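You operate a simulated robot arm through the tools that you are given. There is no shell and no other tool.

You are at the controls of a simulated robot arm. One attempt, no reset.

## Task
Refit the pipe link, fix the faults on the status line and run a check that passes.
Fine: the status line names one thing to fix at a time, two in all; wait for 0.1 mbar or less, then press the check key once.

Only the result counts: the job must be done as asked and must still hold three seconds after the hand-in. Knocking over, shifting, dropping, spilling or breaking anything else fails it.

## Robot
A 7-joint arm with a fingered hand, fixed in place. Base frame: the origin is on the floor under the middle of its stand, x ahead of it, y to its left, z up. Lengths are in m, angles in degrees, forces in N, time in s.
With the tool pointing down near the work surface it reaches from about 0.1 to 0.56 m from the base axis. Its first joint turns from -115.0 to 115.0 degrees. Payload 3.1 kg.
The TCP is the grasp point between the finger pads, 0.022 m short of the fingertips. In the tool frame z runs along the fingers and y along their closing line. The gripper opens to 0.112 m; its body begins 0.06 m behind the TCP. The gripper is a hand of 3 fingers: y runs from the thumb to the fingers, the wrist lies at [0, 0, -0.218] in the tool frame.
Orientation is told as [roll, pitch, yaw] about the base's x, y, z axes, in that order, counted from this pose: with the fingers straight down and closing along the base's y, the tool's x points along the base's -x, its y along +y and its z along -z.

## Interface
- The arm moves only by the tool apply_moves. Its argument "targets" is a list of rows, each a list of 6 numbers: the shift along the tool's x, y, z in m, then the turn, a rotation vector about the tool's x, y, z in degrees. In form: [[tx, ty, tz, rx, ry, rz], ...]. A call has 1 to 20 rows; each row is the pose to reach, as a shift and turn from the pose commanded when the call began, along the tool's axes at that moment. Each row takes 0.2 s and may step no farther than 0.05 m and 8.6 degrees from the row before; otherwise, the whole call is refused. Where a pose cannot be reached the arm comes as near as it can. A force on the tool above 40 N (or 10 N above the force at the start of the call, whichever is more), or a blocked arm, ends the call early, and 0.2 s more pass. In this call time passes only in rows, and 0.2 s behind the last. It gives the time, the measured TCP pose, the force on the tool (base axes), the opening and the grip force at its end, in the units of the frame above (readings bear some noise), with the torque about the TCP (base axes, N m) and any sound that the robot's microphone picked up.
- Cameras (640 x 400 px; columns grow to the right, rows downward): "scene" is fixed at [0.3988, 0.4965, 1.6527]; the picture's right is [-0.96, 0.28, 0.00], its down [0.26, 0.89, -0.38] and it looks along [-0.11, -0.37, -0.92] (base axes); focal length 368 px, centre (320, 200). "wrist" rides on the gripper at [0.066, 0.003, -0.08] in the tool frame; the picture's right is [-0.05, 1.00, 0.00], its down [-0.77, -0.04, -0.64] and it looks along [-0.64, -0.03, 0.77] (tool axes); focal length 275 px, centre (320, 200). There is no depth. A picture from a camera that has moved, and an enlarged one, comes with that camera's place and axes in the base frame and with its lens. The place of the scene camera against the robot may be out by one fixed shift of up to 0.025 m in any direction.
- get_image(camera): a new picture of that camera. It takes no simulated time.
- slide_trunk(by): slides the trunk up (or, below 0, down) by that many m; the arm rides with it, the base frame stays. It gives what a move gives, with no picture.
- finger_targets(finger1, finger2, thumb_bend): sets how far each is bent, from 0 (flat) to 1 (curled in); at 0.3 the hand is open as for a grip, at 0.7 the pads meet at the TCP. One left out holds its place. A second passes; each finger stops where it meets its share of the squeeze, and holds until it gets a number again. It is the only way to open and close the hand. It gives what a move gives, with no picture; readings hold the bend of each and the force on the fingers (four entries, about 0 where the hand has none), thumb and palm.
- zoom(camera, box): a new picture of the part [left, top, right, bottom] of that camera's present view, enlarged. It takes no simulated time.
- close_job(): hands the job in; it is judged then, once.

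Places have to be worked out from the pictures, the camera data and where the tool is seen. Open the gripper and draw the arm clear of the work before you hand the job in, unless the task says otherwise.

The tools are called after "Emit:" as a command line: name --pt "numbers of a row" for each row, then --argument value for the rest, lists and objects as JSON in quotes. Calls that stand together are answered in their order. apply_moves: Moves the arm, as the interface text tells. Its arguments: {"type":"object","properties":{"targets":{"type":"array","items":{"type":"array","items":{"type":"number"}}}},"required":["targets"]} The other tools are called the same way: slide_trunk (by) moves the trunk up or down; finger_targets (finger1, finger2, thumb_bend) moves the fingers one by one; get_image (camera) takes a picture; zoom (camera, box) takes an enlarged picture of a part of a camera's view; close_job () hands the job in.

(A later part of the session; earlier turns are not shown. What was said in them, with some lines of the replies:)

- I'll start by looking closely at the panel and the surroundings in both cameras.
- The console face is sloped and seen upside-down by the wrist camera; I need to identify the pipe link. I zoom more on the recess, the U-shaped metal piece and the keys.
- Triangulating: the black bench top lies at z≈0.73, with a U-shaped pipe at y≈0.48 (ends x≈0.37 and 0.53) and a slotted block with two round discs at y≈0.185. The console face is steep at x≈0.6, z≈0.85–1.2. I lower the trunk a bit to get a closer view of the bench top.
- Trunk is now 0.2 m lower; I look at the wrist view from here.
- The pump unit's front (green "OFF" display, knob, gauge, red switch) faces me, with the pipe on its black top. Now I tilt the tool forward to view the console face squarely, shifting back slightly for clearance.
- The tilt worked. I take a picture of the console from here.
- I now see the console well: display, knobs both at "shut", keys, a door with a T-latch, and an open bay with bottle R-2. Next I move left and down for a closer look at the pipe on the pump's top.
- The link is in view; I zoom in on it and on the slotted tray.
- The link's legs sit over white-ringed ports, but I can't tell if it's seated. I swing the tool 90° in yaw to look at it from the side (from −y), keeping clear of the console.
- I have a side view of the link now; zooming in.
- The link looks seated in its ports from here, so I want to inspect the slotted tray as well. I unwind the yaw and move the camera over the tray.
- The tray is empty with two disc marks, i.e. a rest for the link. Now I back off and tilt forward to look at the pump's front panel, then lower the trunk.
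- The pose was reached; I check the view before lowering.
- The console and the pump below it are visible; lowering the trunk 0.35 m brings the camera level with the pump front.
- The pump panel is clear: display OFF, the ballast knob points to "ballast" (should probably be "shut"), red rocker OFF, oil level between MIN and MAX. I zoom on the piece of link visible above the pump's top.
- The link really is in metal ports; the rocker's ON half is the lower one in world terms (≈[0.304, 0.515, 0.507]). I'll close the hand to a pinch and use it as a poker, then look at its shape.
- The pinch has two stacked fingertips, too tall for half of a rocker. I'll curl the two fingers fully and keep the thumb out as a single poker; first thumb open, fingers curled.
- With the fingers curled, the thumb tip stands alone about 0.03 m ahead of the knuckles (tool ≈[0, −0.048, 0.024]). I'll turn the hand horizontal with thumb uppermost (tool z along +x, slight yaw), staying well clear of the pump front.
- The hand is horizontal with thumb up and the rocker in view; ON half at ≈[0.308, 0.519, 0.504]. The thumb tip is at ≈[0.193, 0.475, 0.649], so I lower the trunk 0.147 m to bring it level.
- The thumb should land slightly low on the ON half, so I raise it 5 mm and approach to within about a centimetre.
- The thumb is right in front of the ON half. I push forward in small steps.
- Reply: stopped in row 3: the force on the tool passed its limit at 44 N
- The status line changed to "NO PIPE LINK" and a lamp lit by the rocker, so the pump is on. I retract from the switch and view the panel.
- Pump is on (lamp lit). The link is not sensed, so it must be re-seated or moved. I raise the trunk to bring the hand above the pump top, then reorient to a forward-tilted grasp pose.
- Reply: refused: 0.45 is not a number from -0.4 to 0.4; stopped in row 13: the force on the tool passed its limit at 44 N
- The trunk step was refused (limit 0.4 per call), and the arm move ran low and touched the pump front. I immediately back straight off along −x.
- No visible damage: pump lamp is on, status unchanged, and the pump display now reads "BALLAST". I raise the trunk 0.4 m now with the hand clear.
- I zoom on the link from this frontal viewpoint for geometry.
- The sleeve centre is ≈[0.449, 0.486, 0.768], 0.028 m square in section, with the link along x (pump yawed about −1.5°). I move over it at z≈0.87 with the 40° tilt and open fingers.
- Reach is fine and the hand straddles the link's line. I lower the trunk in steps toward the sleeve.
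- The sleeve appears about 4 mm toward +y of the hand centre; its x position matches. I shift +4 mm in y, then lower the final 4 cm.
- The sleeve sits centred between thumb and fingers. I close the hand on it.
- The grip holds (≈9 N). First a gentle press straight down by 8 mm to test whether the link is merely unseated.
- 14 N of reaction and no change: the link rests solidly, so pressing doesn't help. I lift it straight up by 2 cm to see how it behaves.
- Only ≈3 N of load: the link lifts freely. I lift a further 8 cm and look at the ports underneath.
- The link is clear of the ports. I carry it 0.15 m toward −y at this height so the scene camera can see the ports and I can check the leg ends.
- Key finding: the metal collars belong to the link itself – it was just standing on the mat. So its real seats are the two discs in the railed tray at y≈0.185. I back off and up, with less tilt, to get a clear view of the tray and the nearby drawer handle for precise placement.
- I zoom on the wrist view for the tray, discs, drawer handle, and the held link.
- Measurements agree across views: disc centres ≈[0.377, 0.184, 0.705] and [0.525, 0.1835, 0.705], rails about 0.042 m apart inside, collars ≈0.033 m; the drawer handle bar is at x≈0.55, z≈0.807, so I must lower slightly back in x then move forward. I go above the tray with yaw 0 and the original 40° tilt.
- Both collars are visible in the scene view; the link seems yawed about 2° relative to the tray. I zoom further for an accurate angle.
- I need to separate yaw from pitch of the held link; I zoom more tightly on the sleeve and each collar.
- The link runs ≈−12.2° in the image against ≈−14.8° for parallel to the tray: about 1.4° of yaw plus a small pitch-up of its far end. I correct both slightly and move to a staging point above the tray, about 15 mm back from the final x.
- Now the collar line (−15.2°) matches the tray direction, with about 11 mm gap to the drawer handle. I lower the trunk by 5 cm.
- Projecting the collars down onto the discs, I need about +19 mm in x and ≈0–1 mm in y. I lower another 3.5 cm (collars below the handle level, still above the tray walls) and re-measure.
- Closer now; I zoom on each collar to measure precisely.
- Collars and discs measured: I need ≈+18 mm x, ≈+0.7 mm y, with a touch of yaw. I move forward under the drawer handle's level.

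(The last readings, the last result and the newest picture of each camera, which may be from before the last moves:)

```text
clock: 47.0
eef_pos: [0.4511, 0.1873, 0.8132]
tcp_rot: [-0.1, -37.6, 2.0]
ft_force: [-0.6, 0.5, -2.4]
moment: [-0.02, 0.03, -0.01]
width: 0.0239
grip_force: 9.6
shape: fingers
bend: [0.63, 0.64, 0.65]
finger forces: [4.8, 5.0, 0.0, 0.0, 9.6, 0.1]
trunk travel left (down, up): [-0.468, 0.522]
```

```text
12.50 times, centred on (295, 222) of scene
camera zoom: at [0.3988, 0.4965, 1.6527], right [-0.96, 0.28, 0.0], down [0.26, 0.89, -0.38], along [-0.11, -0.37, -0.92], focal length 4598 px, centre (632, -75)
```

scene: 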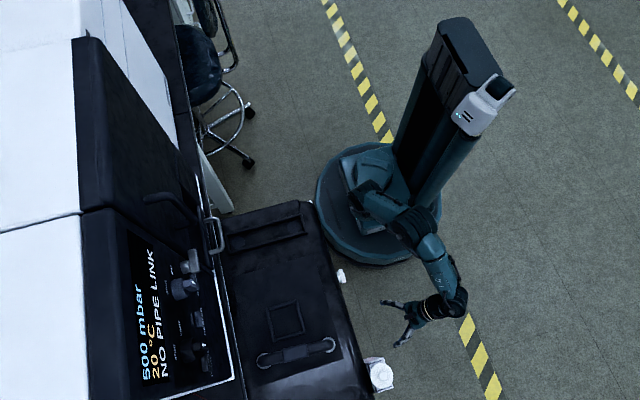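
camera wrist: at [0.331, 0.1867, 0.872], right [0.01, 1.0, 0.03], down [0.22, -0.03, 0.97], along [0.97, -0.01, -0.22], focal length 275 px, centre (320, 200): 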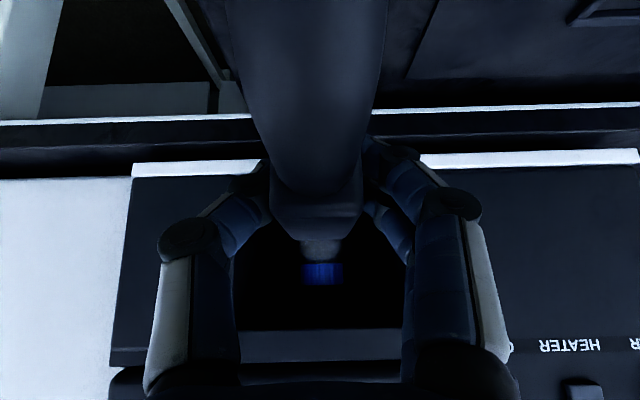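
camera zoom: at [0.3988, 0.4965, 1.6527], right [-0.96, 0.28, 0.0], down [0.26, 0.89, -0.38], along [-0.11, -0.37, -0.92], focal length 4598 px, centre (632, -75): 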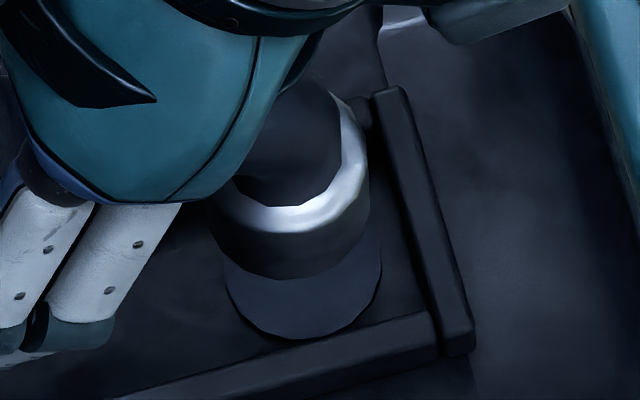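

Projected landing errors are now within about 2 mm on both discs. I lower straight down 3.6 cm with the force-limited move.

Emit:
apply_moves --pt "0.0073 0 0.0095 0 0 0" --pt "0.0146 0 0.019 0 0 0" --pt "0.022 0 0.0285 0 0 0"

Emit:
zoom --camera "scene" --box '[215, 222, 255, 254]'

Emit:
zoom --camera "scene" --box '[275, 206, 315, 238]'

```text
clock: 47.8
eef_pos: [0.4513, 0.1871, 0.7764]
tcp_rot: [-0.1, -37.6, 2.2]
ft_force: [-0.3, -0.4, -1.6]
moment: [-0.02, -0.01, 0.01]
width: 0.0241
grip_force: 9.7
shape: fingers
bend: [0.63, 0.64, 0.65]
finger forces: [4.7, 4.8, 0.0, 0.0, 9.6, 0.1]
trunk travel left (down, up): [-0.468, 0.522]
```

```text
12.50 times, centred on (235, 238) of scene
camera zoom: at [0.3988, 0.4965, 1.6527], right [-0.96, 0.28, 0.0], down [0.26, 0.89, -0.38], along [-0.11, -0.37, -0.92], focal length 4598 px, centre (1382, -275)
```

zoom: 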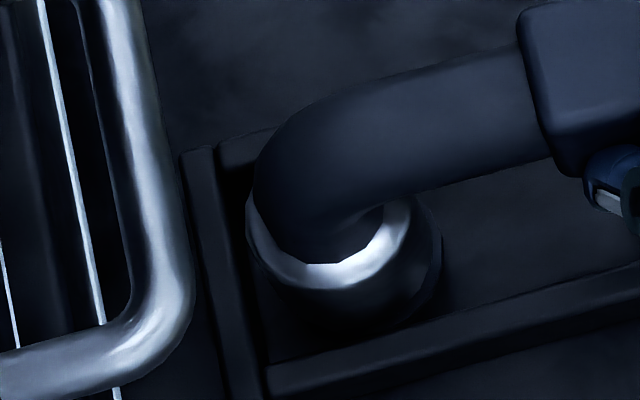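

```text
12.50 times, centred on (295, 222) of scene
camera zoom: at [0.3988, 0.4965, 1.6527], right [-0.96, 0.28, 0.0], down [0.26, 0.89, -0.38], along [-0.11, -0.37, -0.92], focal length 4598 px, centre (632, -75)
```

zoom: 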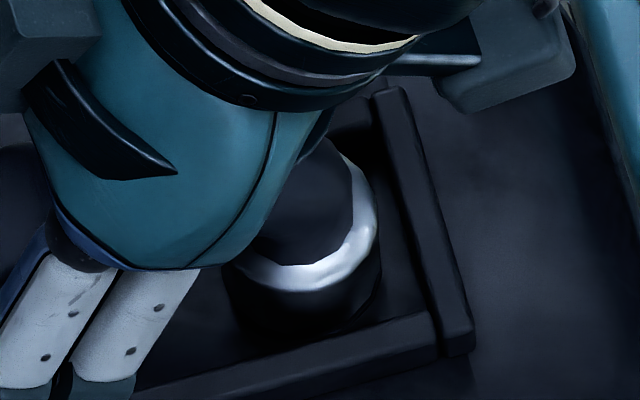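

Both collars are inside the rails. I continue down in 3 mm steps until I feel contact.

Emit:
apply_moves --pt "0.0018 0 0.0024 0 0 0" --pt "0.0037 0 0.0048 0 0 0" --pt "0.0049 0 0.0063 0 0 0"

Emit:
zoom --camera "scene" --box '[130, 200, 330, 400]'

```text
clock: 48.6
eef_pos: [0.4519, 0.1868, 0.7697]
tcp_rot: [-0.2, -37.5, 2.1]
ft_force: [-0.1, -0.3, -3.2]
moment: [0.02, 0.03, -0.02]
width: 0.0239
grip_force: 9.6
shape: fingers
bend: [0.63, 0.64, 0.65]
finger forces: [4.7, 4.8, 0.1, 0.1, 9.6, 0.0]
trunk travel left (down, up): [-0.468, 0.522]
```

```text
2.00 times, centred on (230, 300) of scene
camera zoom: at [0.3988, 0.4965, 1.6527], right [-0.96, 0.28, 0.0], down [0.26, 0.89, -0.38], along [-0.11, -0.37, -0.92], focal length 736 px, centre (500, 0)
```

zoom: 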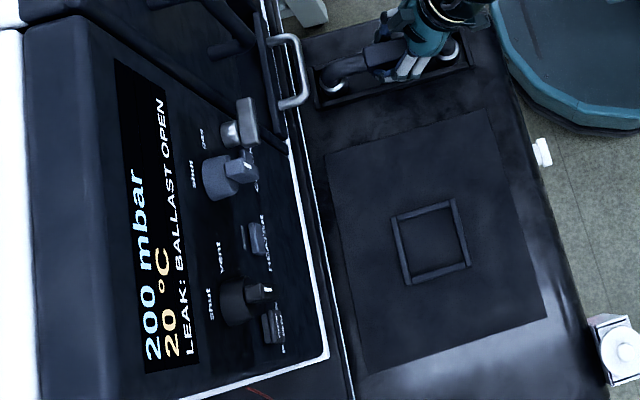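

The status line now reads "200 mbar … LEAK: BALLAST OPEN" – the link is recognised. I lower a few more millimetres to real contact before releasing.

Emit:
apply_moves --pt "0.0012 0 0.0016 0 0 0" --pt "0.0024 0 0.0032 0 0 0"

```text
clock: 49.2
eef_pos: [0.4498, 0.1861, 0.7655]
tcp_rot: [-0.1, -37.6, 2.1]
ft_force: [-0.6, 0.3, -1.4]
moment: [-0.02, 0.04, -0.02]
width: 0.0235
grip_force: 9.9
shape: fingers
bend: [0.63, 0.64, 0.65]
finger forces: [4.9, 4.9, 0.0, 0.0, 9.6, 0.1]
trunk travel left (down, up): [-0.468, 0.522]
```

Force still shows roughly the link's weight, so not fully in contact; I go down 2 mm at a time.

Emit:
apply_moves --pt "0.0012 0 0.0016 0 0 0"

Emit:
zoom --camera "scene" --box '[215, 222, 255, 254]'

Emit:
zoom --camera "scene" --box '[275, 206, 315, 238]'

```text
clock: 49.6
eef_pos: [0.4508, 0.1854, 0.7643]
tcp_rot: [-0.1, -37.6, 2.2]
ft_force: [-0.2, 0.5, 0.5]
moment: [0.0, 0.04, 0.02]
width: 0.024
grip_force: 9.7
shape: fingers
bend: [0.63, 0.64, 0.65]
finger forces: [5.0, 4.8, 0.1, 0.1, 9.8, 0.0]
trunk travel left (down, up): [-0.468, 0.522]
```

```text
12.50 times, centred on (235, 238) of scene
camera zoom: at [0.3988, 0.4965, 1.6527], right [-0.96, 0.28, 0.0], down [0.26, 0.89, -0.38], along [-0.11, -0.37, -0.92], focal length 4598 px, centre (1382, -275)
```

zoom: 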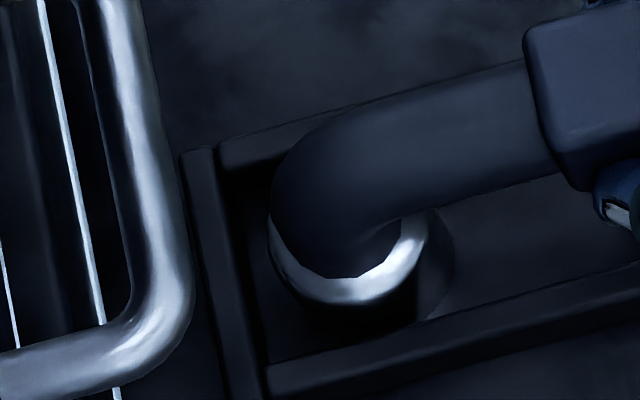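

```text
12.50 times, centred on (295, 222) of scene
camera zoom: at [0.3988, 0.4965, 1.6527], right [-0.96, 0.28, 0.0], down [0.26, 0.89, -0.38], along [-0.11, -0.37, -0.92], focal length 4598 px, centre (632, -75)
```

zoom: 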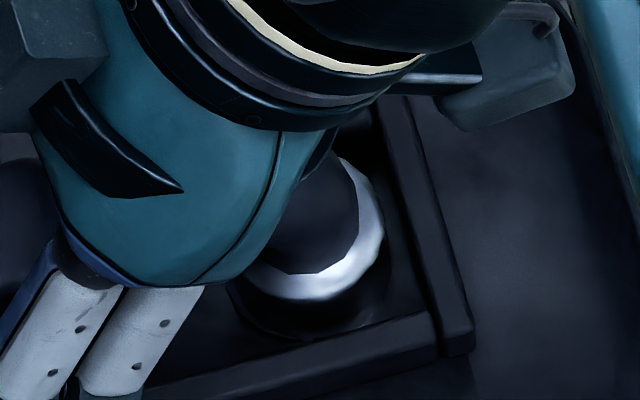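

Contact is felt (force rose to ≈0). One more gentle millimetre, then I check the force before releasing.

Emit:
apply_moves --pt "0.0009 0 0.0012 0 0 0"

```text
clock: 50.0
eef_pos: [0.4517, 0.188, 0.7642]
tcp_rot: [0.0, -37.6, 2.1]
ft_force: [0.0, -0.6, 9.1]
moment: [-0.02, -0.07, -0.02]
width: 0.0237
grip_force: 10.4
shape: fingers
bend: [0.64, 0.64, 0.65]
finger forces: [4.9, 4.9, 0.0, 0.1, 11.2, 0.1]
trunk travel left (down, up): [-0.468, 0.522]
```

Firm contact: 9 N upward. The link rests on its seats, so I open the hand.

Emit:
finger_targets --finger1 0.3 --finger2 0.3 --thumb_bend 0.3

Emit:
zoom --camera "scene" --box '[130, 200, 330, 400]'

Emit:
get_image --camera "wrist"

```text
clock: 51.0
eef_pos: [0.4505, 0.1865, 0.7625]
tcp_rot: [-0.1, -37.6, 2.1]
ft_force: [-0.5, -0.3, -0.4]
moment: [0.02, 0.05, 0.0]
width: 0.1109
grip_force: 0.1
shape: fingers
bend: [0.3, 0.3, 0.3]
finger forces: [0.0, 0.1, 0.0, 0.1, 0.0, 0.0]
trunk travel left (down, up): [-0.468, 0.522]
```

```text
2.00 times, centred on (230, 300) of scene
camera zoom: at [0.3988, 0.4965, 1.6527], right [-0.96, 0.28, 0.0], down [0.26, 0.89, -0.38], along [-0.11, -0.37, -0.92], focal length 736 px, centre (500, 0)
```

zoom: 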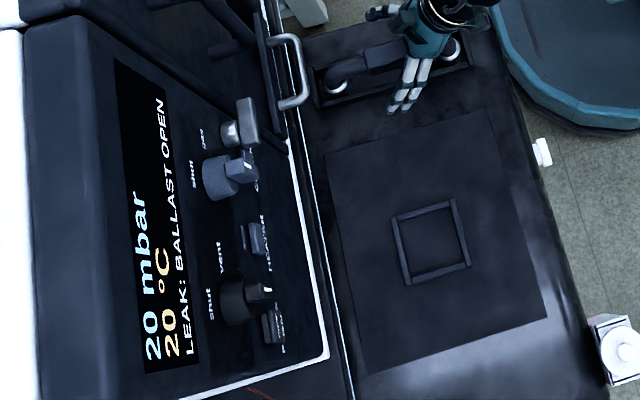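

```text
taken
camera wrist: at [0.3491, 0.1859, 0.7852], right [0.0, 1.0, 0.03], down [0.22, -0.03, 0.97], along [0.97, 0.0, -0.22], focal length 275 px, centre (320, 200)
```

wrist: 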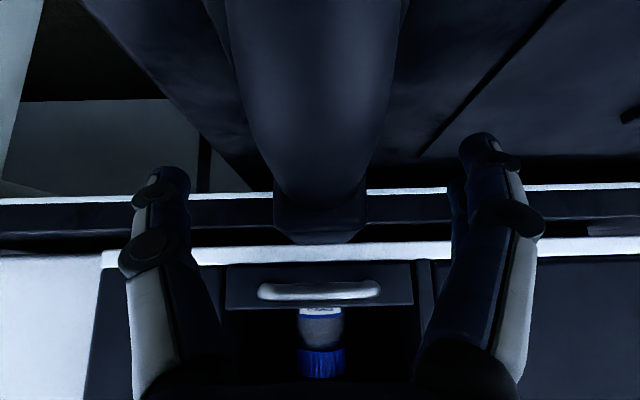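

Released; pressure is 20 mbar and the link stays. I raise the trunk straight up to clear the link.

Emit:
slide_trunk --by 0.15

Emit:
zoom --camera "scene" --box '[200, 200, 340, 290]'

```text
clock: 52.8
eef_pos: [0.4513, 0.187, 0.9132]
tcp_rot: [-0.2, -37.6, 2.0]
ft_force: [-0.1, 1.0, -0.2]
moment: [-0.01, 0.02, -0.03]
width: 0.1114
grip_force: 0.1
shape: fingers
bend: [0.3, 0.3, 0.3]
finger forces: [0.1, 0.0, 0.0, 0.1, 0.0, 0.0]
trunk travel left (down, up): [-0.618, 0.372]
```

```text
4.44 times, centred on (270, 245) of scene
camera zoom: at [0.3988, 0.4965, 1.6527], right [-0.96, 0.28, 0.0], down [0.26, 0.89, -0.38], along [-0.11, -0.37, -0.92], focal length 1635 px, centre (542, 0)
```

zoom: 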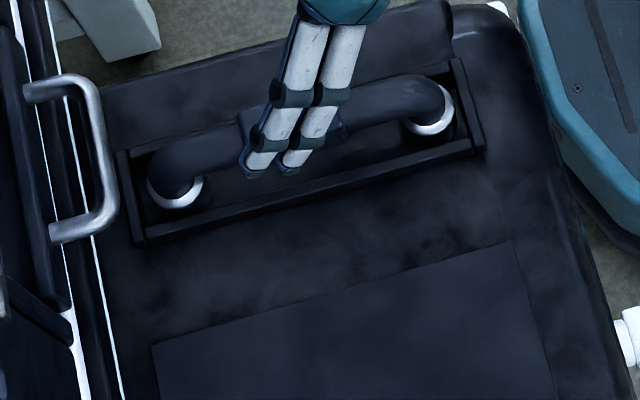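

The link sits squarely in its seats. Next is the ballast valve on the pump front (pointer now at "ballast", "shut" is above). I retreat from the tray to in front of the pump and bring the tool horizontal, still high.

Emit:
apply_moves --pt "0.0332 0.0205 -0.0286 0.17 -6.77 0.23" --pt "0.0663 0.0411 -0.0572 0.35 -13.5 0.45" --pt "0.0995 0.0616 -0.0858 0.52 -20.3 0.68" --pt "0.1327 0.0822 -0.1145 0.7 -27.1 0.9" --pt "0.1659 0.1027 -0.1431 0.87 -33.9 1.13" --pt "0.199 0.1233 -0.1717 1.05 -40.6 1.35" --pt "0.2322 0.1438 -0.2003 1.22 -47.4 1.58"

Emit:
get_image --camera "scene"

```text
clock: 54.4
eef_pos: [0.1419, 0.3184, 0.9295]
tcp_rot: [7.5, -85.1, -7.3]
ft_force: [0.0, 0.0, -0.3]
moment: [-0.01, -0.05, 0.01]
width: 0.1113
grip_force: 0.1
shape: fingers
bend: [0.3, 0.3, 0.3]
finger forces: [0.0, 0.0, 0.0, 0.0, 0.0, 0.0]
trunk travel left (down, up): [-0.618, 0.372]
```

```text
taken
```

scene: 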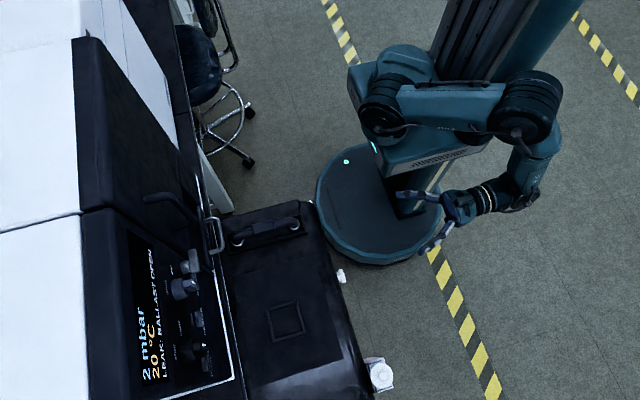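

Pressure is down to 2 mbar. Now I roll the hand +90° about its axis so thumb is below and fingers above (closing line vertical), to grip the horizontal knob bar; turning back −90° will bring it to "shut".

Emit:
apply_moves --pt "0 0 0 -0.35 -0.35 8.17" --pt "0 0 0 -0.7 -0.7 16.3" --pt "0 0 0 -1.05 -1.05 24.5" --pt "0 0 0 -1.4 -1.4 32.7" --pt "0 0 0 -1.7 -1.7 40.9" --pt "0 0 0 -2.1 -2.1 49.0" --pt "0 0 0 -2.4 -2.4 57.2" --pt "0 0 0 -2.8 -2.8 65.4" --pt "0 0 0 -3.1 -3.1 73.6" --pt "0 0 0 -3.5 -3.5 81.7" --pt "0 0 0 -3.8 -3.8 89.9"

Emit:
get_image --camera "wrist"

Emit:
get_image --camera "scene"

```text
clock: 56.8
eef_pos: [0.14, 0.3203, 0.9295]
tcp_rot: [89.8, 0.7, -89.7]
ft_force: [0.8, 0.3, 0.6]
moment: [0.02, -0.01, 0.01]
width: 0.1113
grip_force: 0.1
shape: fingers
bend: [0.3, 0.3, 0.3]
finger forces: [0.1, 0.0, 0.0, 0.0, 0.0, 0.0]
trunk travel left (down, up): [-0.618, 0.372]
```

```text
taken
camera wrist: at [0.0584, 0.3847, 0.933], right [0.0, -0.06, 1.0], down [-0.63, -0.77, -0.04], along [0.77, -0.63, -0.04], focal length 275 px, centre (320, 200)
```

wrist: 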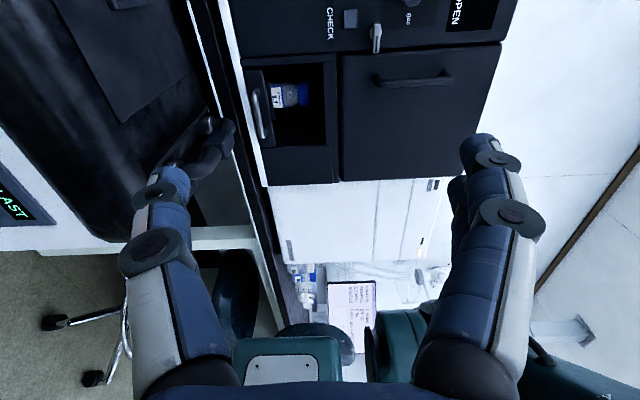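

```text
taken
```

scene: 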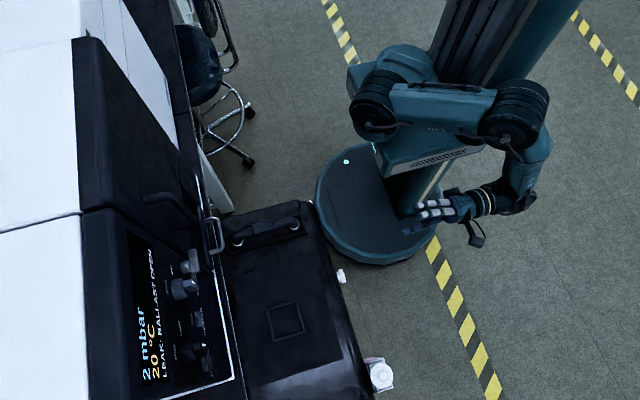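

Orientation is right and reachable. I lower the trunk 0.4 m to bring the hand to the knob's height, still 0.1 m back from the panel.

Emit:
slide_trunk --by -0.4

Emit:
get_image --camera "wrist"

```text
clock: 60.6
eef_pos: [0.1388, 0.3196, 0.53]
tcp_rot: [89.8, 0.7, -89.8]
ft_force: [0.4, 0.2, 0.6]
moment: [0.02, -0.04, -0.01]
width: 0.1112
grip_force: 0.1
shape: fingers
bend: [0.3, 0.3, 0.3]
finger forces: [0.0, 0.1, 0.0, 0.0, 0.1, 0.0]
trunk travel left (down, up): [-0.218, 0.772]
```

```text
taken
camera wrist: at [0.0585, 0.3847, 0.5328], right [0.0, -0.06, 1.0], down [-0.63, -0.77, -0.04], along [0.77, -0.63, -0.04], focal length 275 px, centre (320, 200)
```

wrist: 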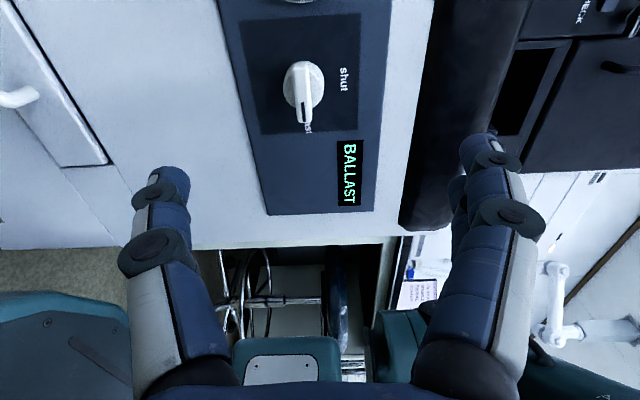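

The knob is in view with the pump display "BALLAST". I zoom in to localise the bar.

Emit:
zoom --camera "wrist" --box '[240, 30, 400, 150]'

```text
3.33 times, centred on (320, 90) of wrist
camera zoom: at [0.0585, 0.3847, 0.5328], right [0.0, -0.06, 1.0], down [-0.63, -0.77, -0.04], along [0.77, -0.63, -0.04], focal length 918 px, centre (320, 567)
```

zoom: 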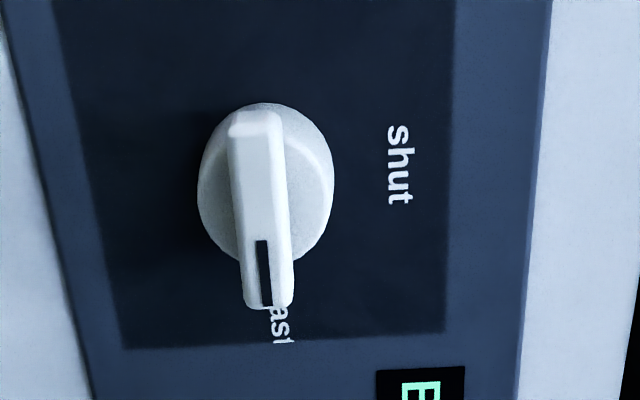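

The knob centre is ≈[y 0.3145, z 0.5145], bar front at x≈0.278. I align in y/z and advance to x≈0.22.

Emit:
apply_moves --pt "-0.0025 -0.0078 0.04 0 0 0" --pt "-0.005 -0.0155 0.08 0 0 0"

Emit:
get_image --camera "wrist"

```text
clock: 61.2
eef_pos: [0.2218, 0.3142, 0.5132]
tcp_rot: [89.9, 0.6, -89.7]
ft_force: [-0.5, 0.1, 0.4]
moment: [-0.03, -0.02, 0.0]
width: 0.1111
grip_force: 0.0
shape: fingers
bend: [0.3, 0.3, 0.3]
finger forces: [0.0, 0.1, 0.0, 0.1, 0.1, 0.0]
trunk travel left (down, up): [-0.218, 0.772]
```

```text
taken
camera wrist: at [0.1404, 0.379, 0.5164], right [0.0, -0.06, 1.0], down [-0.63, -0.77, -0.04], along [0.77, -0.63, -0.04], focal length 275 px, centre (320, 200)
```

wrist: 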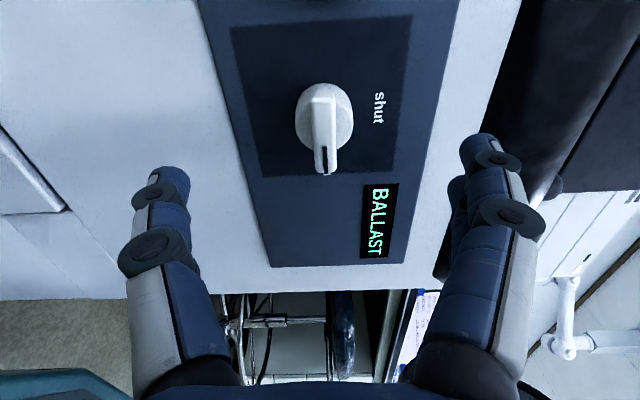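

Alignment is within 1–2 mm. I advance 44 mm so the fingertips straddle the knob bar.

Emit:
apply_moves --pt "0.001 0.001 0.022 0 0 0" --pt "0.001 0.001 0.044 0 0 0"

Emit:
get_image --camera "wrist"

```text
clock: 61.8
eef_pos: [0.265, 0.3143, 0.5131]
tcp_rot: [89.7, 0.5, -89.8]
ft_force: [-0.1, -0.6, 0.5]
moment: [-0.03, 0.01, 0.07]
width: 0.1113
grip_force: 0.0
shape: fingers
bend: [0.3, 0.3, 0.3]
finger forces: [0.0, 0.0, 0.0, 0.1, 0.0, 0.0]
trunk travel left (down, up): [-0.218, 0.772]
```

```text
taken
camera wrist: at [0.1837, 0.3802, 0.5168], right [0.0, -0.06, 1.0], down [-0.63, -0.77, -0.04], along [0.77, -0.63, -0.04], focal length 275 px, centre (320, 200)
```

wrist: 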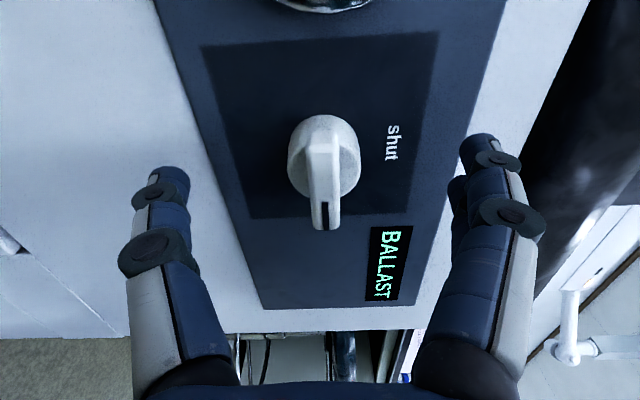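

The bar lies between thumb and fingers. I close on it.

Emit:
finger_targets --finger1 0.7 --finger2 0.7 --thumb_bend 0.7

Emit:
get_image --camera "wrist"

```text
clock: 62.8
eef_pos: [0.2644, 0.3161, 0.5133]
tcp_rot: [89.9, 0.6, -89.8]
ft_force: [4.5, 0.9, 3.4]
moment: [0.0, -0.09, 0.01]
width: 0.027
grip_force: 11.1
shape: fingers
bend: [0.61, 0.6, 0.64]
finger forces: [6.3, 6.4, 0.0, 0.0, 9.3, 0.0]
trunk travel left (down, up): [-0.218, 0.772]
```

```text
taken
camera wrist: at [0.1839, 0.3801, 0.5169], right [0.0, -0.06, 1.0], down [-0.63, -0.77, -0.04], along [0.77, -0.63, -0.04], focal length 275 px, centre (320, 200)
```

wrist: 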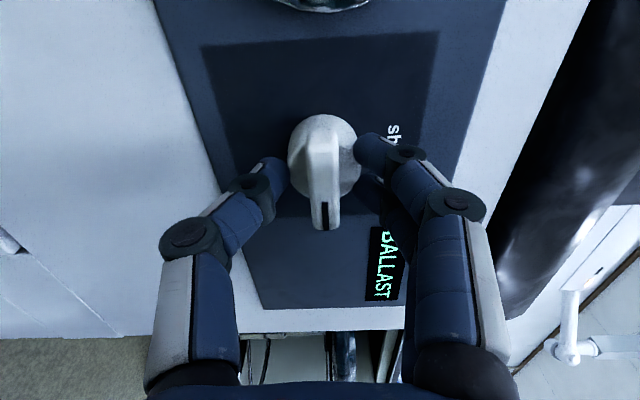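

The hand stopped at 27 mm, wider than the bar; I zoom to see what the tips touch.

Emit:
zoom --camera "wrist" --box '[230, 90, 430, 240]'

```text
2.67 times, centred on (330, 165) of wrist
camera zoom: at [0.1839, 0.3801, 0.5169], right [0.0, -0.06, 1.0], down [-0.63, -0.77, -0.04], along [0.77, -0.63, -0.04], focal length 734 px, centre (293, 293)
```

zoom: 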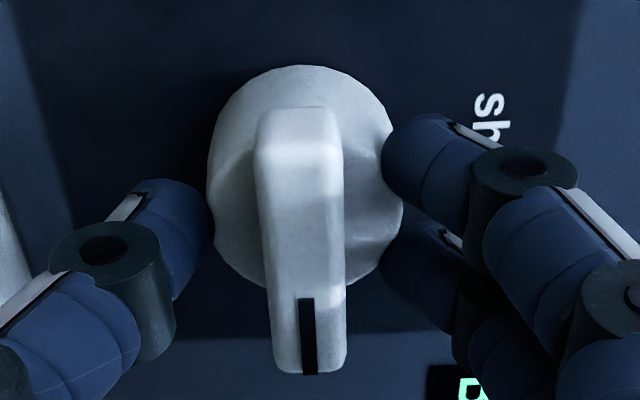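

The tips are on the knob's round skirt, not the bar. For a positive drive I open a little, back off 9 mm and re-close on the bar itself.

Emit:
finger_targets --finger1 0.45 --finger2 0.45 --thumb_bend 0.45

Emit:
apply_moves --pt "0 0.001 -0.009 0 0 0"

Emit:
finger_targets --finger1 0.7 --finger2 0.7 --thumb_bend 0.7

Emit:
zoom --camera "wrist" --box '[230, 90, 430, 240]'

```text
clock: 63.8
eef_pos: [0.2641, 0.3158, 0.5141]
tcp_rot: [89.8, 0.5, -89.8]
ft_force: [0.5, 0.1, -1.3]
moment: [-0.01, -0.02, 0.03]
width: 0.069
grip_force: 0.1
shape: fingers
bend: [0.45, 0.45, 0.45]
finger forces: [0.1, 0.1, 0.0, 0.0, 0.1, 0.0]
trunk travel left (down, up): [-0.218, 0.772]
```

```text
clock: 64.2
eef_pos: [0.2543, 0.3146, 0.5147]
tcp_rot: [89.8, 0.6, -89.8]
ft_force: [0.5, 0.1, 0.5]
moment: [0.0, -0.02, 0.04]
width: 0.0689
grip_force: 0.1
shape: fingers
bend: [0.45, 0.45, 0.45]
finger forces: [0.1, 0.1, 0.0, 0.0, 0.2, 0.0]
trunk travel left (down, up): [-0.218, 0.772]
```

```text
clock: 65.2
eef_pos: [0.2573, 0.3151, 0.5142]
tcp_rot: [89.8, 0.7, -89.8]
ft_force: [0.9, 0.7, 1.6]
moment: [0.01, -0.01, -0.01]
width: 0.0098
grip_force: 3.4
shape: fingers
bend: [0.67, 0.66, 0.68]
finger forces: [2.0, 2.2, 0.1, 0.0, 2.9, 0.0]
trunk travel left (down, up): [-0.218, 0.772]
```

```text
2.67 times, centred on (330, 165) of wrist
camera zoom: at [0.1745, 0.3802, 0.5184], right [0.0, -0.06, 1.0], down [-0.63, -0.77, -0.04], along [0.77, -0.63, -0.04], focal length 734 px, centre (293, 293)
```

zoom: 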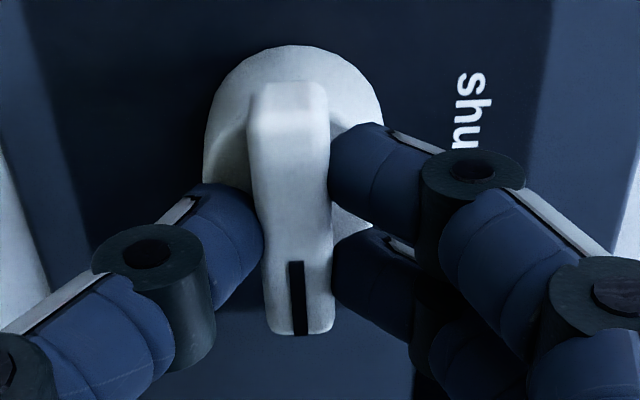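

Now the bar is held between thumb and both fingers. I squeeze a bit more firmly.

Emit:
finger_targets --finger1 0.78 --finger2 0.78 --thumb_bend 0.78

```text
clock: 66.2
eef_pos: [0.256, 0.3145, 0.5152]
tcp_rot: [89.8, 0.6, -89.8]
ft_force: [9.9, 1.3, 1.8]
moment: [0.0, 0.01, -0.02]
width: 0.0082
grip_force: 12.6
shape: fingers
bend: [0.71, 0.71, 0.69]
finger forces: [6.6, 6.8, 0.1, 0.1, 11.2, 0.0]
trunk travel left (down, up): [-0.218, 0.772]
```

Grip force is 12.6 N. I now twist about the tool axis by −90° in small steps to bring the pointer up to "shut".

Emit:
apply_moves --pt "0 0 0 0 0 -8" --pt "0 0 0 0 0 -16" --pt "0 0 0 0 0 -24" --pt "0 0 0 0 0 -32" --pt "0 0 0 0 0 -40" --pt "0 0 0 0 0 -48"

Emit:
zoom --camera "wrist" --box '[230, 90, 430, 240]'

```text
clock: 67.6
eef_pos: [0.254, 0.315, 0.514]
tcp_rot: [89.6, -47.6, -89.6]
ft_force: [13.8, -2.3, 0.1]
moment: [0.02, -0.04, -0.02]
width: 0.0086
grip_force: 10.9
shape: fingers
bend: [0.72, 0.72, 0.69]
finger forces: [5.4, 5.2, 0.1, 0.0, 11.4, 0.0]
trunk travel left (down, up): [-0.218, 0.772]
```

```text
2.67 times, centred on (330, 165) of wrist
camera zoom: at [0.1736, 0.3615, 0.4682], right [0.0, 0.71, 0.71], down [-0.63, -0.55, 0.55], along [0.78, -0.45, 0.44], focal length 734 px, centre (293, 293)
```

zoom: 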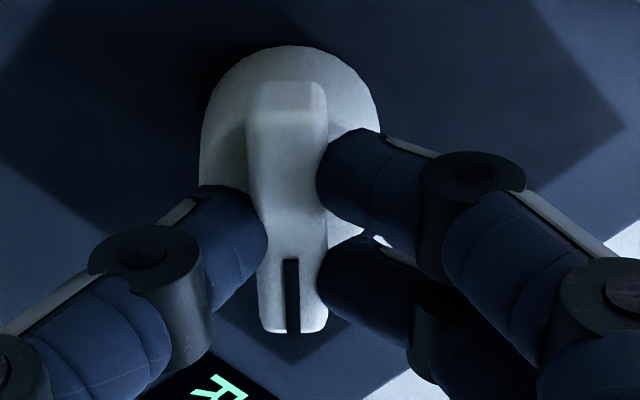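

The knob follows the hand (bar unchanged relative to the fingers). I continue the remaining 42°.

Emit:
apply_moves --pt "0 0 0 0 0 -8" --pt "0 0 0 0 0 -16" --pt "0 0 0 0 0 -24" --pt "0 0 0 0 0 -32" --pt "0 0 0 0 0 -38" --pt "0 0 0 0 0 -42"

Emit:
zoom --camera "wrist" --box '[200, 60, 440, 260]'

Emit:
zoom --camera "scene" --box '[130, 200, 330, 400]'

```text
clock: 69.0
eef_pos: [0.2558, 0.3166, 0.5147]
tcp_rot: [64.4, -89.4, -64.1]
ft_force: [9.9, -0.2, 0.2]
moment: [0.0, 0.0, -0.02]
width: 0.0086
grip_force: 11.6
shape: fingers
bend: [0.72, 0.72, 0.68]
finger forces: [5.6, 6.1, 0.1, 0.0, 11.6, 0.0]
trunk travel left (down, up): [-0.218, 0.772]
```

```text
2.00 times, centred on (320, 160) of wrist
camera zoom: at [0.1738, 0.3186, 0.4484], right [0.0, 1.0, 0.06], down [-0.63, -0.04, 0.77], along [0.77, -0.03, 0.63], focal length 551 px, centre (320, 280)
```

zoom: 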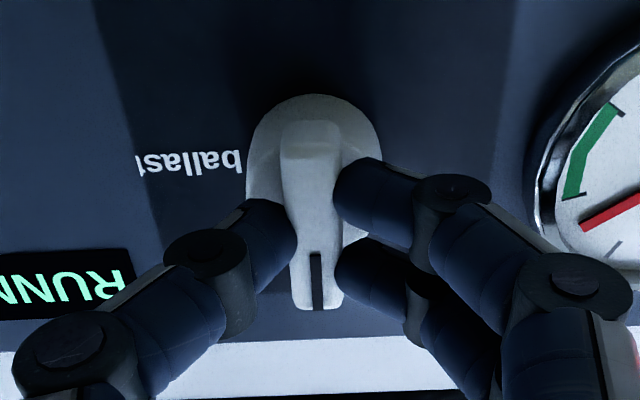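

```text
2.00 times, centred on (230, 300) of scene
camera zoom: at [0.3988, 0.4965, 1.6527], right [-0.96, 0.28, 0.0], down [0.26, 0.89, -0.38], along [-0.11, -0.37, -0.92], focal length 736 px, centre (500, 0)
```

zoom: 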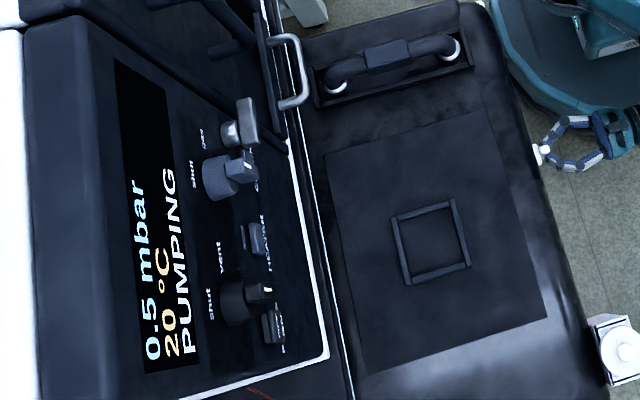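

Status is now "PUMPING" at 0.5 mbar and the pump shows "RUNNING". I release the knob and then back straight off.

Emit:
finger_targets --finger1 0.4 --finger2 0.4 --thumb_bend 0.4

Emit:
apply_moves --pt "0 0 -0.03 0 0 0" --pt "0 0 -0.07 0 0 0" --pt "0 0 -0.115 0 0 0"

Emit:
get_image --camera "wrist"

Emit:
zoom --camera "scene" --box '[130, 200, 330, 400]'

```text
clock: 70.0
eef_pos: [0.2551, 0.3163, 0.5158]
tcp_rot: [73.3, -89.3, -73.2]
ft_force: [0.0, 0.3, 0.0]
moment: [0.01, -0.02, -0.01]
width: 0.0832
grip_force: 0.2
shape: fingers
bend: [0.4, 0.4, 0.4]
finger forces: [0.1, 0.0, 0.0, 0.1, 0.1, 0.0]
trunk travel left (down, up): [-0.218, 0.772]
```

```text
clock: 70.8
eef_pos: [0.1402, 0.3147, 0.5154]
tcp_rot: [75.1, -89.4, -74.9]
ft_force: [-0.1, -0.4, 0.1]
moment: [-0.02, -0.01, -0.03]
width: 0.0834
grip_force: 0.0
shape: fingers
bend: [0.4, 0.4, 0.4]
finger forces: [0.0, 0.0, 0.0, 0.0, 0.0, 0.1]
trunk travel left (down, up): [-0.218, 0.772]
```

```text
taken
camera wrist: at [0.0587, 0.318, 0.4485], right [0.0, 1.0, 0.06], down [-0.63, -0.05, 0.77], along [0.77, -0.03, 0.63], focal length 275 px, centre (320, 200)
```

wrist: 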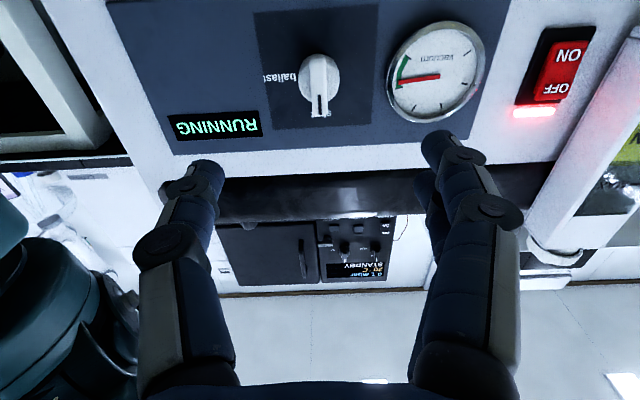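

```text
2.00 times, centred on (230, 300) of scene
camera zoom: at [0.3988, 0.4965, 1.6527], right [-0.96, 0.28, 0.0], down [0.26, 0.89, -0.38], along [-0.11, -0.37, -0.92], focal length 736 px, centre (500, 0)
```

zoom: 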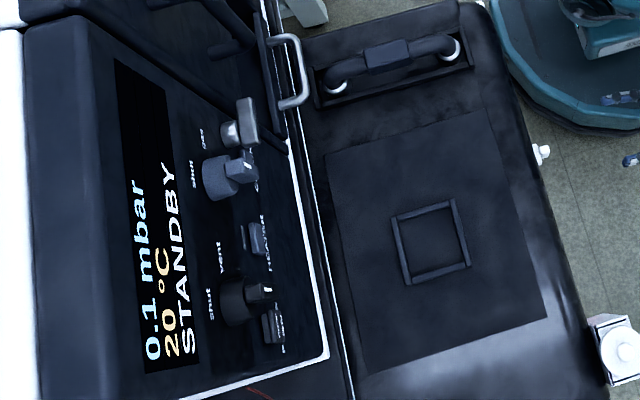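

0.1 mbar and "STANDBY": both faults are cleared. Now the CHECK key, which I triangulate at ≈[0.585, 0.326, 0.975]. I raise the trunk 0.4 m, staying in front of the pump.

Emit:
slide_trunk --by 0.4

Emit:
finger_targets --finger1 1.0 --finger2 1.0 --thumb_bend 0.4

```text
clock: 74.6
eef_pos: [0.1406, 0.316, 0.9155]
tcp_rot: [73.8, -89.3, -73.6]
ft_force: [0.8, -0.1, -0.3]
moment: [-0.02, -0.03, 0.03]
width: 0.0832
grip_force: 0.1
shape: fingers
bend: [0.4, 0.4, 0.4]
finger forces: [0.0, 0.0, 0.1, 0.0, 0.1, 0.0]
trunk travel left (down, up): [-0.618, 0.372]
```

```text
clock: 75.6
eef_pos: [0.1409, 0.3159, 0.9158]
tcp_rot: [74.1, -89.3, -73.9]
ft_force: [-0.8, 0.8, 0.6]
moment: [0.02, 0.02, 0.01]
width: 0.0405
grip_force: 0.0
shape: fingers
bend: [1.0, 1.0, 0.4]
finger forces: [0.0, 0.0, 0.1, 0.0, 0.0, 0.0]
trunk travel left (down, up): [-0.618, 0.372]
```

Thumb is out and fingers curled. I raise the trunk another 6 cm before approaching the console.

Emit:
slide_trunk --by 0.06

```text
clock: 76.6
eef_pos: [0.1394, 0.3161, 0.9737]
tcp_rot: [73.7, -89.3, -73.5]
ft_force: [0.6, 0.2, 0.2]
moment: [-0.02, -0.01, 0.01]
width: 0.0406
grip_force: 0.0
shape: fingers
bend: [1.0, 1.0, 0.4]
finger forces: [0.1, 0.0, 0.0, 0.0, 0.0, 0.0]
trunk travel left (down, up): [-0.678, 0.312]
```

I advance to a standoff about 9 cm in front of the console, with the tool tilted to about −80° to match the panel's lean.

Emit:
apply_moves --pt "-0.0006 0.0083 0.047 0 1.4 0" --pt "-0.0011 0.0166 0.094 0 2.9 0" --pt "-0.0017 0.0249 0.141 0 4.3 0" --pt "-0.0023 0.0331 0.188 0 5.7 0" --pt "-0.0029 0.0414 0.235 0 7.1 0" --pt "-0.0034 0.0497 0.282 0 8.6 0" --pt "-0.004 0.058 0.329 0 10 0"

Emit:
get_image --camera "wrist"

Emit:
get_image --camera "scene"

```text
clock: 78.2
eef_pos: [0.4697, 0.3754, 0.9791]
tcp_rot: [3.2, -79.9, -2.9]
ft_force: [0.2, -0.4, 0.0]
moment: [-0.04, -0.03, 0.02]
width: 0.0404
grip_force: 0.0
shape: fingers
bend: [1.0, 1.0, 0.4]
finger forces: [0.0, 0.0, 0.0, 0.0, 0.0, 0.0]
trunk travel left (down, up): [-0.678, 0.312]
```

```text
taken
camera wrist: at [0.3789, 0.3779, 0.9279], right [0.0, 1.0, 0.06], down [-0.49, -0.05, 0.87], along [0.87, -0.03, 0.49], focal length 275 px, centre (320, 200)
```

wrist: 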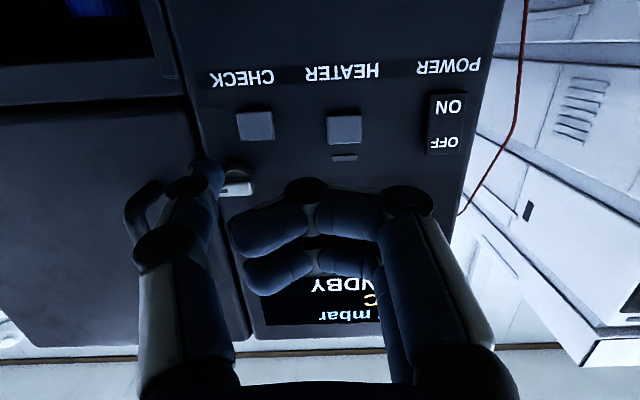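

```text
taken
```

scene: 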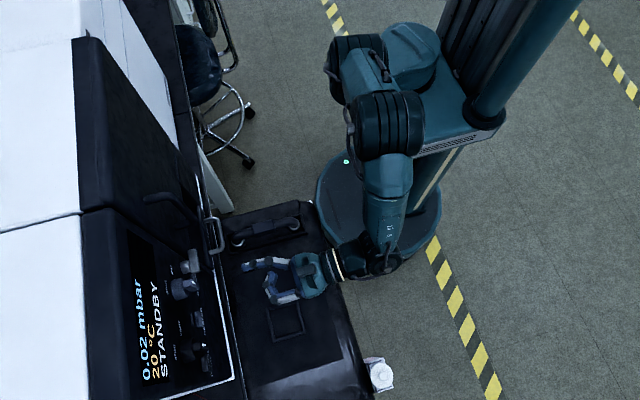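

Pressure is now 0.02 mbar. The CHECK key re-measures at ≈[0.585, 0.326, 0.977] and my thumb tip is at ≈[0.493, 0.325, 0.975], well below the T-lever. I advance 7 cm to just in front of the key.

Emit:
apply_moves --pt "-0.0063 0.0005 0.0355 0 0 0" --pt "-0.0126 0.001 0.0709 0 0 0"

Emit:
get_image --camera "wrist"

Emit:
zoom --camera "scene" --box '[120, 230, 280, 350]'

```text
clock: 78.8
eef_pos: [0.5428, 0.376, 0.9792]
tcp_rot: [3.4, -79.8, -3.1]
ft_force: [0.3, -0.6, -0.2]
moment: [-0.02, 0.01, 0.05]
width: 0.0403
grip_force: 0.1
shape: fingers
bend: [1.0, 1.0, 0.4]
finger forces: [0.0, 0.0, 0.0, 0.0, 0.1, 0.1]
trunk travel left (down, up): [-0.678, 0.312]
```

```text
taken
camera wrist: at [0.4502, 0.3788, 0.9269], right [0.0, 1.0, 0.06], down [-0.49, -0.05, 0.87], along [0.87, -0.03, 0.49], focal length 275 px, centre (320, 200)
```

wrist: 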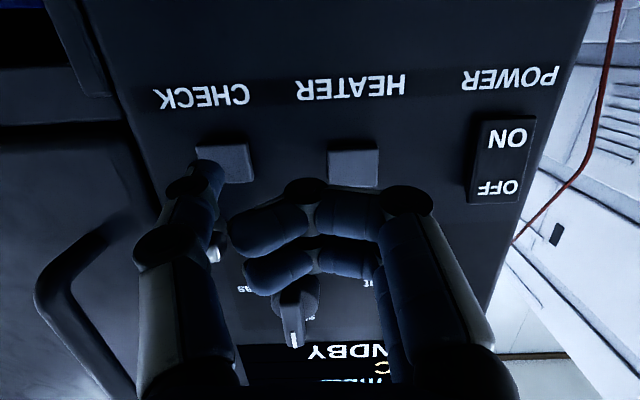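

```text
3.33 times, centred on (200, 290) of scene
camera zoom: at [0.3988, 0.4965, 1.6527], right [-0.96, 0.28, 0.0], down [0.26, 0.89, -0.38], along [-0.11, -0.37, -0.92], focal length 1226 px, centre (720, -100)
```

zoom: 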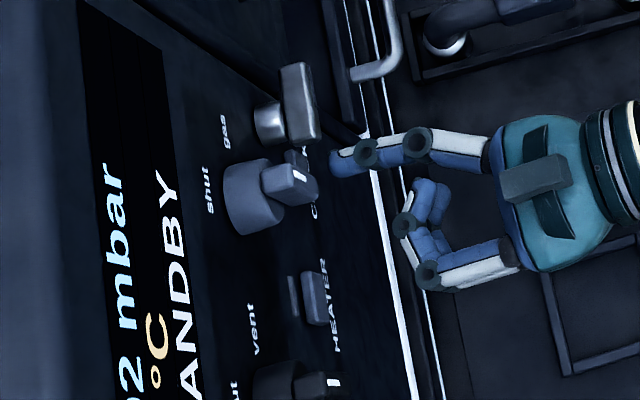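

The thumb is lined up with the CHECK key (predicted landing within 3 mm of its centre) and clear of lever and knobs; pressure still ≤0.1. I press once, in one continuous push.

Emit:
apply_moves --pt "0 0 0.01 0 0 0" --pt "0 0 0.014 0 0 0" --pt "0 0 0.018 0 0 0" --pt "0 0 0.021 0 0 0" --pt "0 0 0.024 0 0 0"

Emit:
zoom --camera "scene" --box '[120, 230, 280, 400]'

Emit:
get_image --camera "wrist"

```text
clock: 80.0
eef_pos: [0.5608, 0.379, 0.9758]
tcp_rot: [3.7, -79.8, -3.3]
ft_force: [-12.5, 2.9, 2.6]
moment: [-0.19, -0.1, -0.63]
width: 0.0415
grip_force: 5.7
shape: fingers
bend: [1.0, 1.0, 0.4]
finger forces: [0.0, 0.0, 0.1, 0.0, 12.1, 0.0]
trunk travel left (down, up): [-0.678, 0.312]
heard: click
```

```text
2.35 times, centred on (200, 315) of scene
camera zoom: at [0.3988, 0.4965, 1.6527], right [-0.96, 0.28, 0.0], down [0.26, 0.89, -0.38], along [-0.11, -0.37, -0.92], focal length 865 px, centre (602, -71)
```

zoom: 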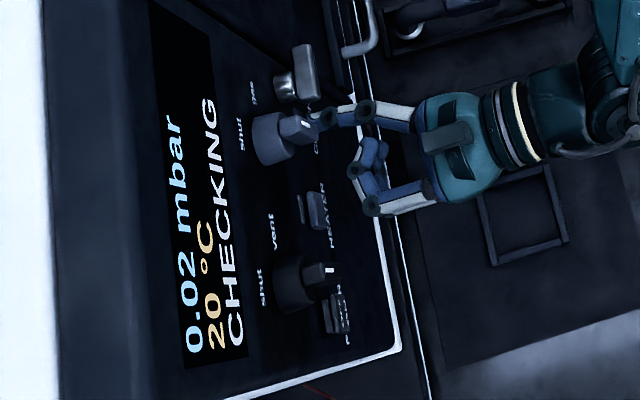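

```text
taken
camera wrist: at [0.4695, 0.381, 0.9233], right [0.0, 1.0, 0.06], down [-0.49, -0.05, 0.87], along [0.87, -0.03, 0.49], focal length 275 px, centre (320, 200)
```

wrist: 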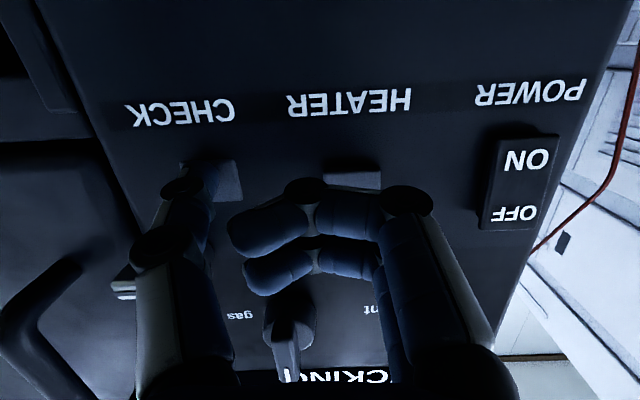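

A click was heard and the display says "CHECKING". I withdraw straight back along −x.

Emit:
apply_moves --pt "0.0044 0 -0.0246 0 0 0" --pt "0.0123 0 -0.0689 0 0 0" --pt "0.021 0 -0.1181 0 0 0" --pt "0.0281 0 -0.1575 0 0 0"

Emit:
zoom --camera "scene" --box '[120, 230, 280, 400]'

```text
clock: 81.0
eef_pos: [0.406, 0.3745, 0.9741]
tcp_rot: [3.7, -79.7, -3.3]
ft_force: [-0.2, 0.1, 0.4]
moment: [-0.01, 0.02, 0.0]
width: 0.0407
grip_force: 0.2
shape: fingers
bend: [1.0, 1.0, 0.4]
finger forces: [0.0, 0.0, 0.1, 0.0, 0.0, 0.0]
trunk travel left (down, up): [-0.678, 0.312]
```

```text
2.35 times, centred on (200, 315) of scene
camera zoom: at [0.3988, 0.4965, 1.6527], right [-0.96, 0.28, 0.0], down [0.26, 0.89, -0.38], along [-0.11, -0.37, -0.92], focal length 865 px, centre (602, -71)
```

zoom: 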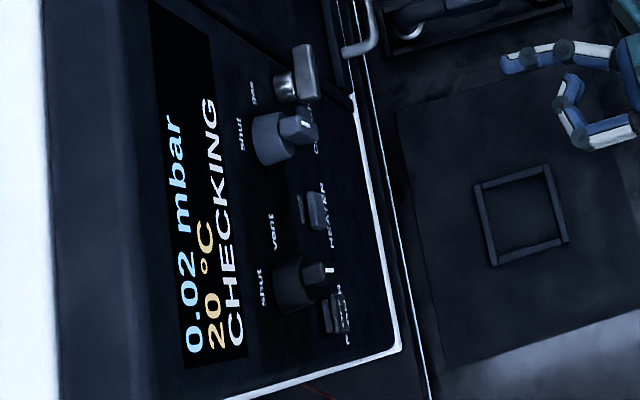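

Still "CHECKING". I draw the arm further back and then open the hand while the check runs.

Emit:
apply_moves --pt "0.0078 0 -0.0443 0 0 0" --pt "0.0157 0 -0.0886 0 0 0" --pt "0.0235 0 -0.133 0 0 0" --pt "0.0314 0 -0.177 0 0 0"

Emit:
finger_targets --finger1 0.3 --finger2 0.3 --thumb_bend 0.3

Emit:
get_image --camera "scene"

Emit:
zoom --camera "scene" --box '[120, 200, 340, 400]'

```text
clock: 82.0
eef_pos: [0.2208, 0.3754, 0.9757]
tcp_rot: [3.5, -79.8, -3.3]
ft_force: [0.4, -0.5, 0.3]
moment: [0.03, 0.01, 0.01]
width: 0.0404
grip_force: 0.0
shape: fingers
bend: [1.0, 1.0, 0.4]
finger forces: [0.0, 0.1, 0.0, 0.0, 0.0, 0.0]
trunk travel left (down, up): [-0.678, 0.312]
```

```text
clock: 83.0
eef_pos: [0.2237, 0.3738, 0.976]
tcp_rot: [3.5, -79.8, -3.2]
ft_force: [0.5, 0.3, 0.2]
moment: [0.0, 0.0, 0.03]
width: 0.1111
grip_force: 0.0
shape: fingers
bend: [0.3, 0.3, 0.3]
finger forces: [0.1, 0.0, 0.1, 0.0, 0.0, 0.0]
trunk travel left (down, up): [-0.678, 0.312]
```

```text
taken
```

scene: 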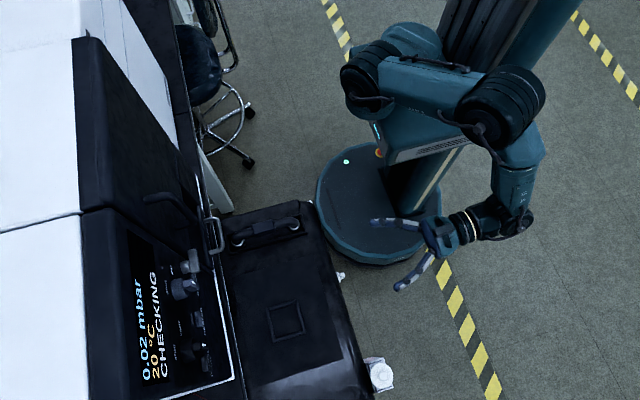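

```text
2.00 times, centred on (230, 300) of scene
camera zoom: at [0.3988, 0.4965, 1.6527], right [-0.96, 0.28, 0.0], down [0.26, 0.89, -0.38], along [-0.11, -0.37, -0.92], focal length 736 px, centre (500, 0)
```

zoom: 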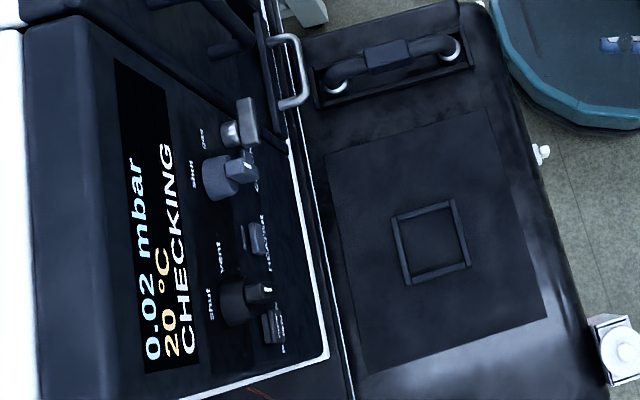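

The check is still running with everything in place. I let a couple of seconds pass with the hand open (repeating the open setting) and look again.

Emit:
finger_targets --finger1 0.3 --finger2 0.3 --thumb_bend 0.3

Emit:
finger_targets --finger1 0.3 --finger2 0.3 --thumb_bend 0.3

Emit:
zoom --camera "scene" --box '[120, 200, 340, 400]'

```text
clock: 84.0
eef_pos: [0.2221, 0.3748, 0.9747]
tcp_rot: [3.4, -79.8, -3.2]
ft_force: [-0.2, 0.6, -0.5]
moment: [0.0, 0.04, 0.01]
width: 0.1109
grip_force: 0.0
shape: fingers
bend: [0.3, 0.3, 0.3]
finger forces: [0.0, 0.0, 0.0, 0.0, 0.1, 0.1]
trunk travel left (down, up): [-0.678, 0.312]
```

```text
clock: 85.0
eef_pos: [0.2227, 0.3754, 0.9735]
tcp_rot: [3.5, -79.8, -3.2]
ft_force: [0.1, 0.7, 0.4]
moment: [0.03, 0.01, -0.04]
width: 0.1111
grip_force: 0.1
shape: fingers
bend: [0.3, 0.3, 0.3]
finger forces: [0.0, 0.0, 0.1, 0.0, 0.0, 0.1]
trunk travel left (down, up): [-0.678, 0.312]
```

```text
2.00 times, centred on (230, 300) of scene
camera zoom: at [0.3988, 0.4965, 1.6527], right [-0.96, 0.28, 0.0], down [0.26, 0.89, -0.38], along [-0.11, -0.37, -0.92], focal length 736 px, centre (500, 0)
```

zoom: 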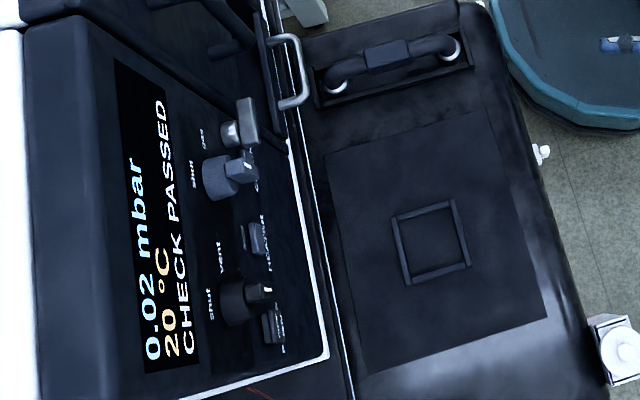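

The display reads "CHECK PASSED" at 0.02 mbar; the link is seated, the hand is open and the arm is clear. I hand the job in.

Emit:
close_job

```text
The job is handed in.
```

The pipe link is refitted, both faults are fixed, and the check passed. The display read "CHECK PASSED" at 0.02 mbar just before I handed the job in.

- **Pump:** it was off. I pressed its red switch to ON.
- **Pipe link:** it was standing loose on the mat, not on its seats. I moved it into the railed tray, with its two ends on the seats there. After that the display stopped reading "NO PIPE LINK".
- **Ballast valve:** the display named it next as a leak, so I turned the knob to "shut".
- **Check:** I waited until the pressure was below 0.1 mbar, then pressed the CHECK key once.

One thing went wrong along the way. A trunk move was refused, so the next arm move ran too low and the hand bumped the pump's front panel; the force limit stopped it at 44 N. I backed off at once. The pump stayed on, and I saw nothing moved or damaged.

At hand-in the hand was open and the arm was clear of the work.
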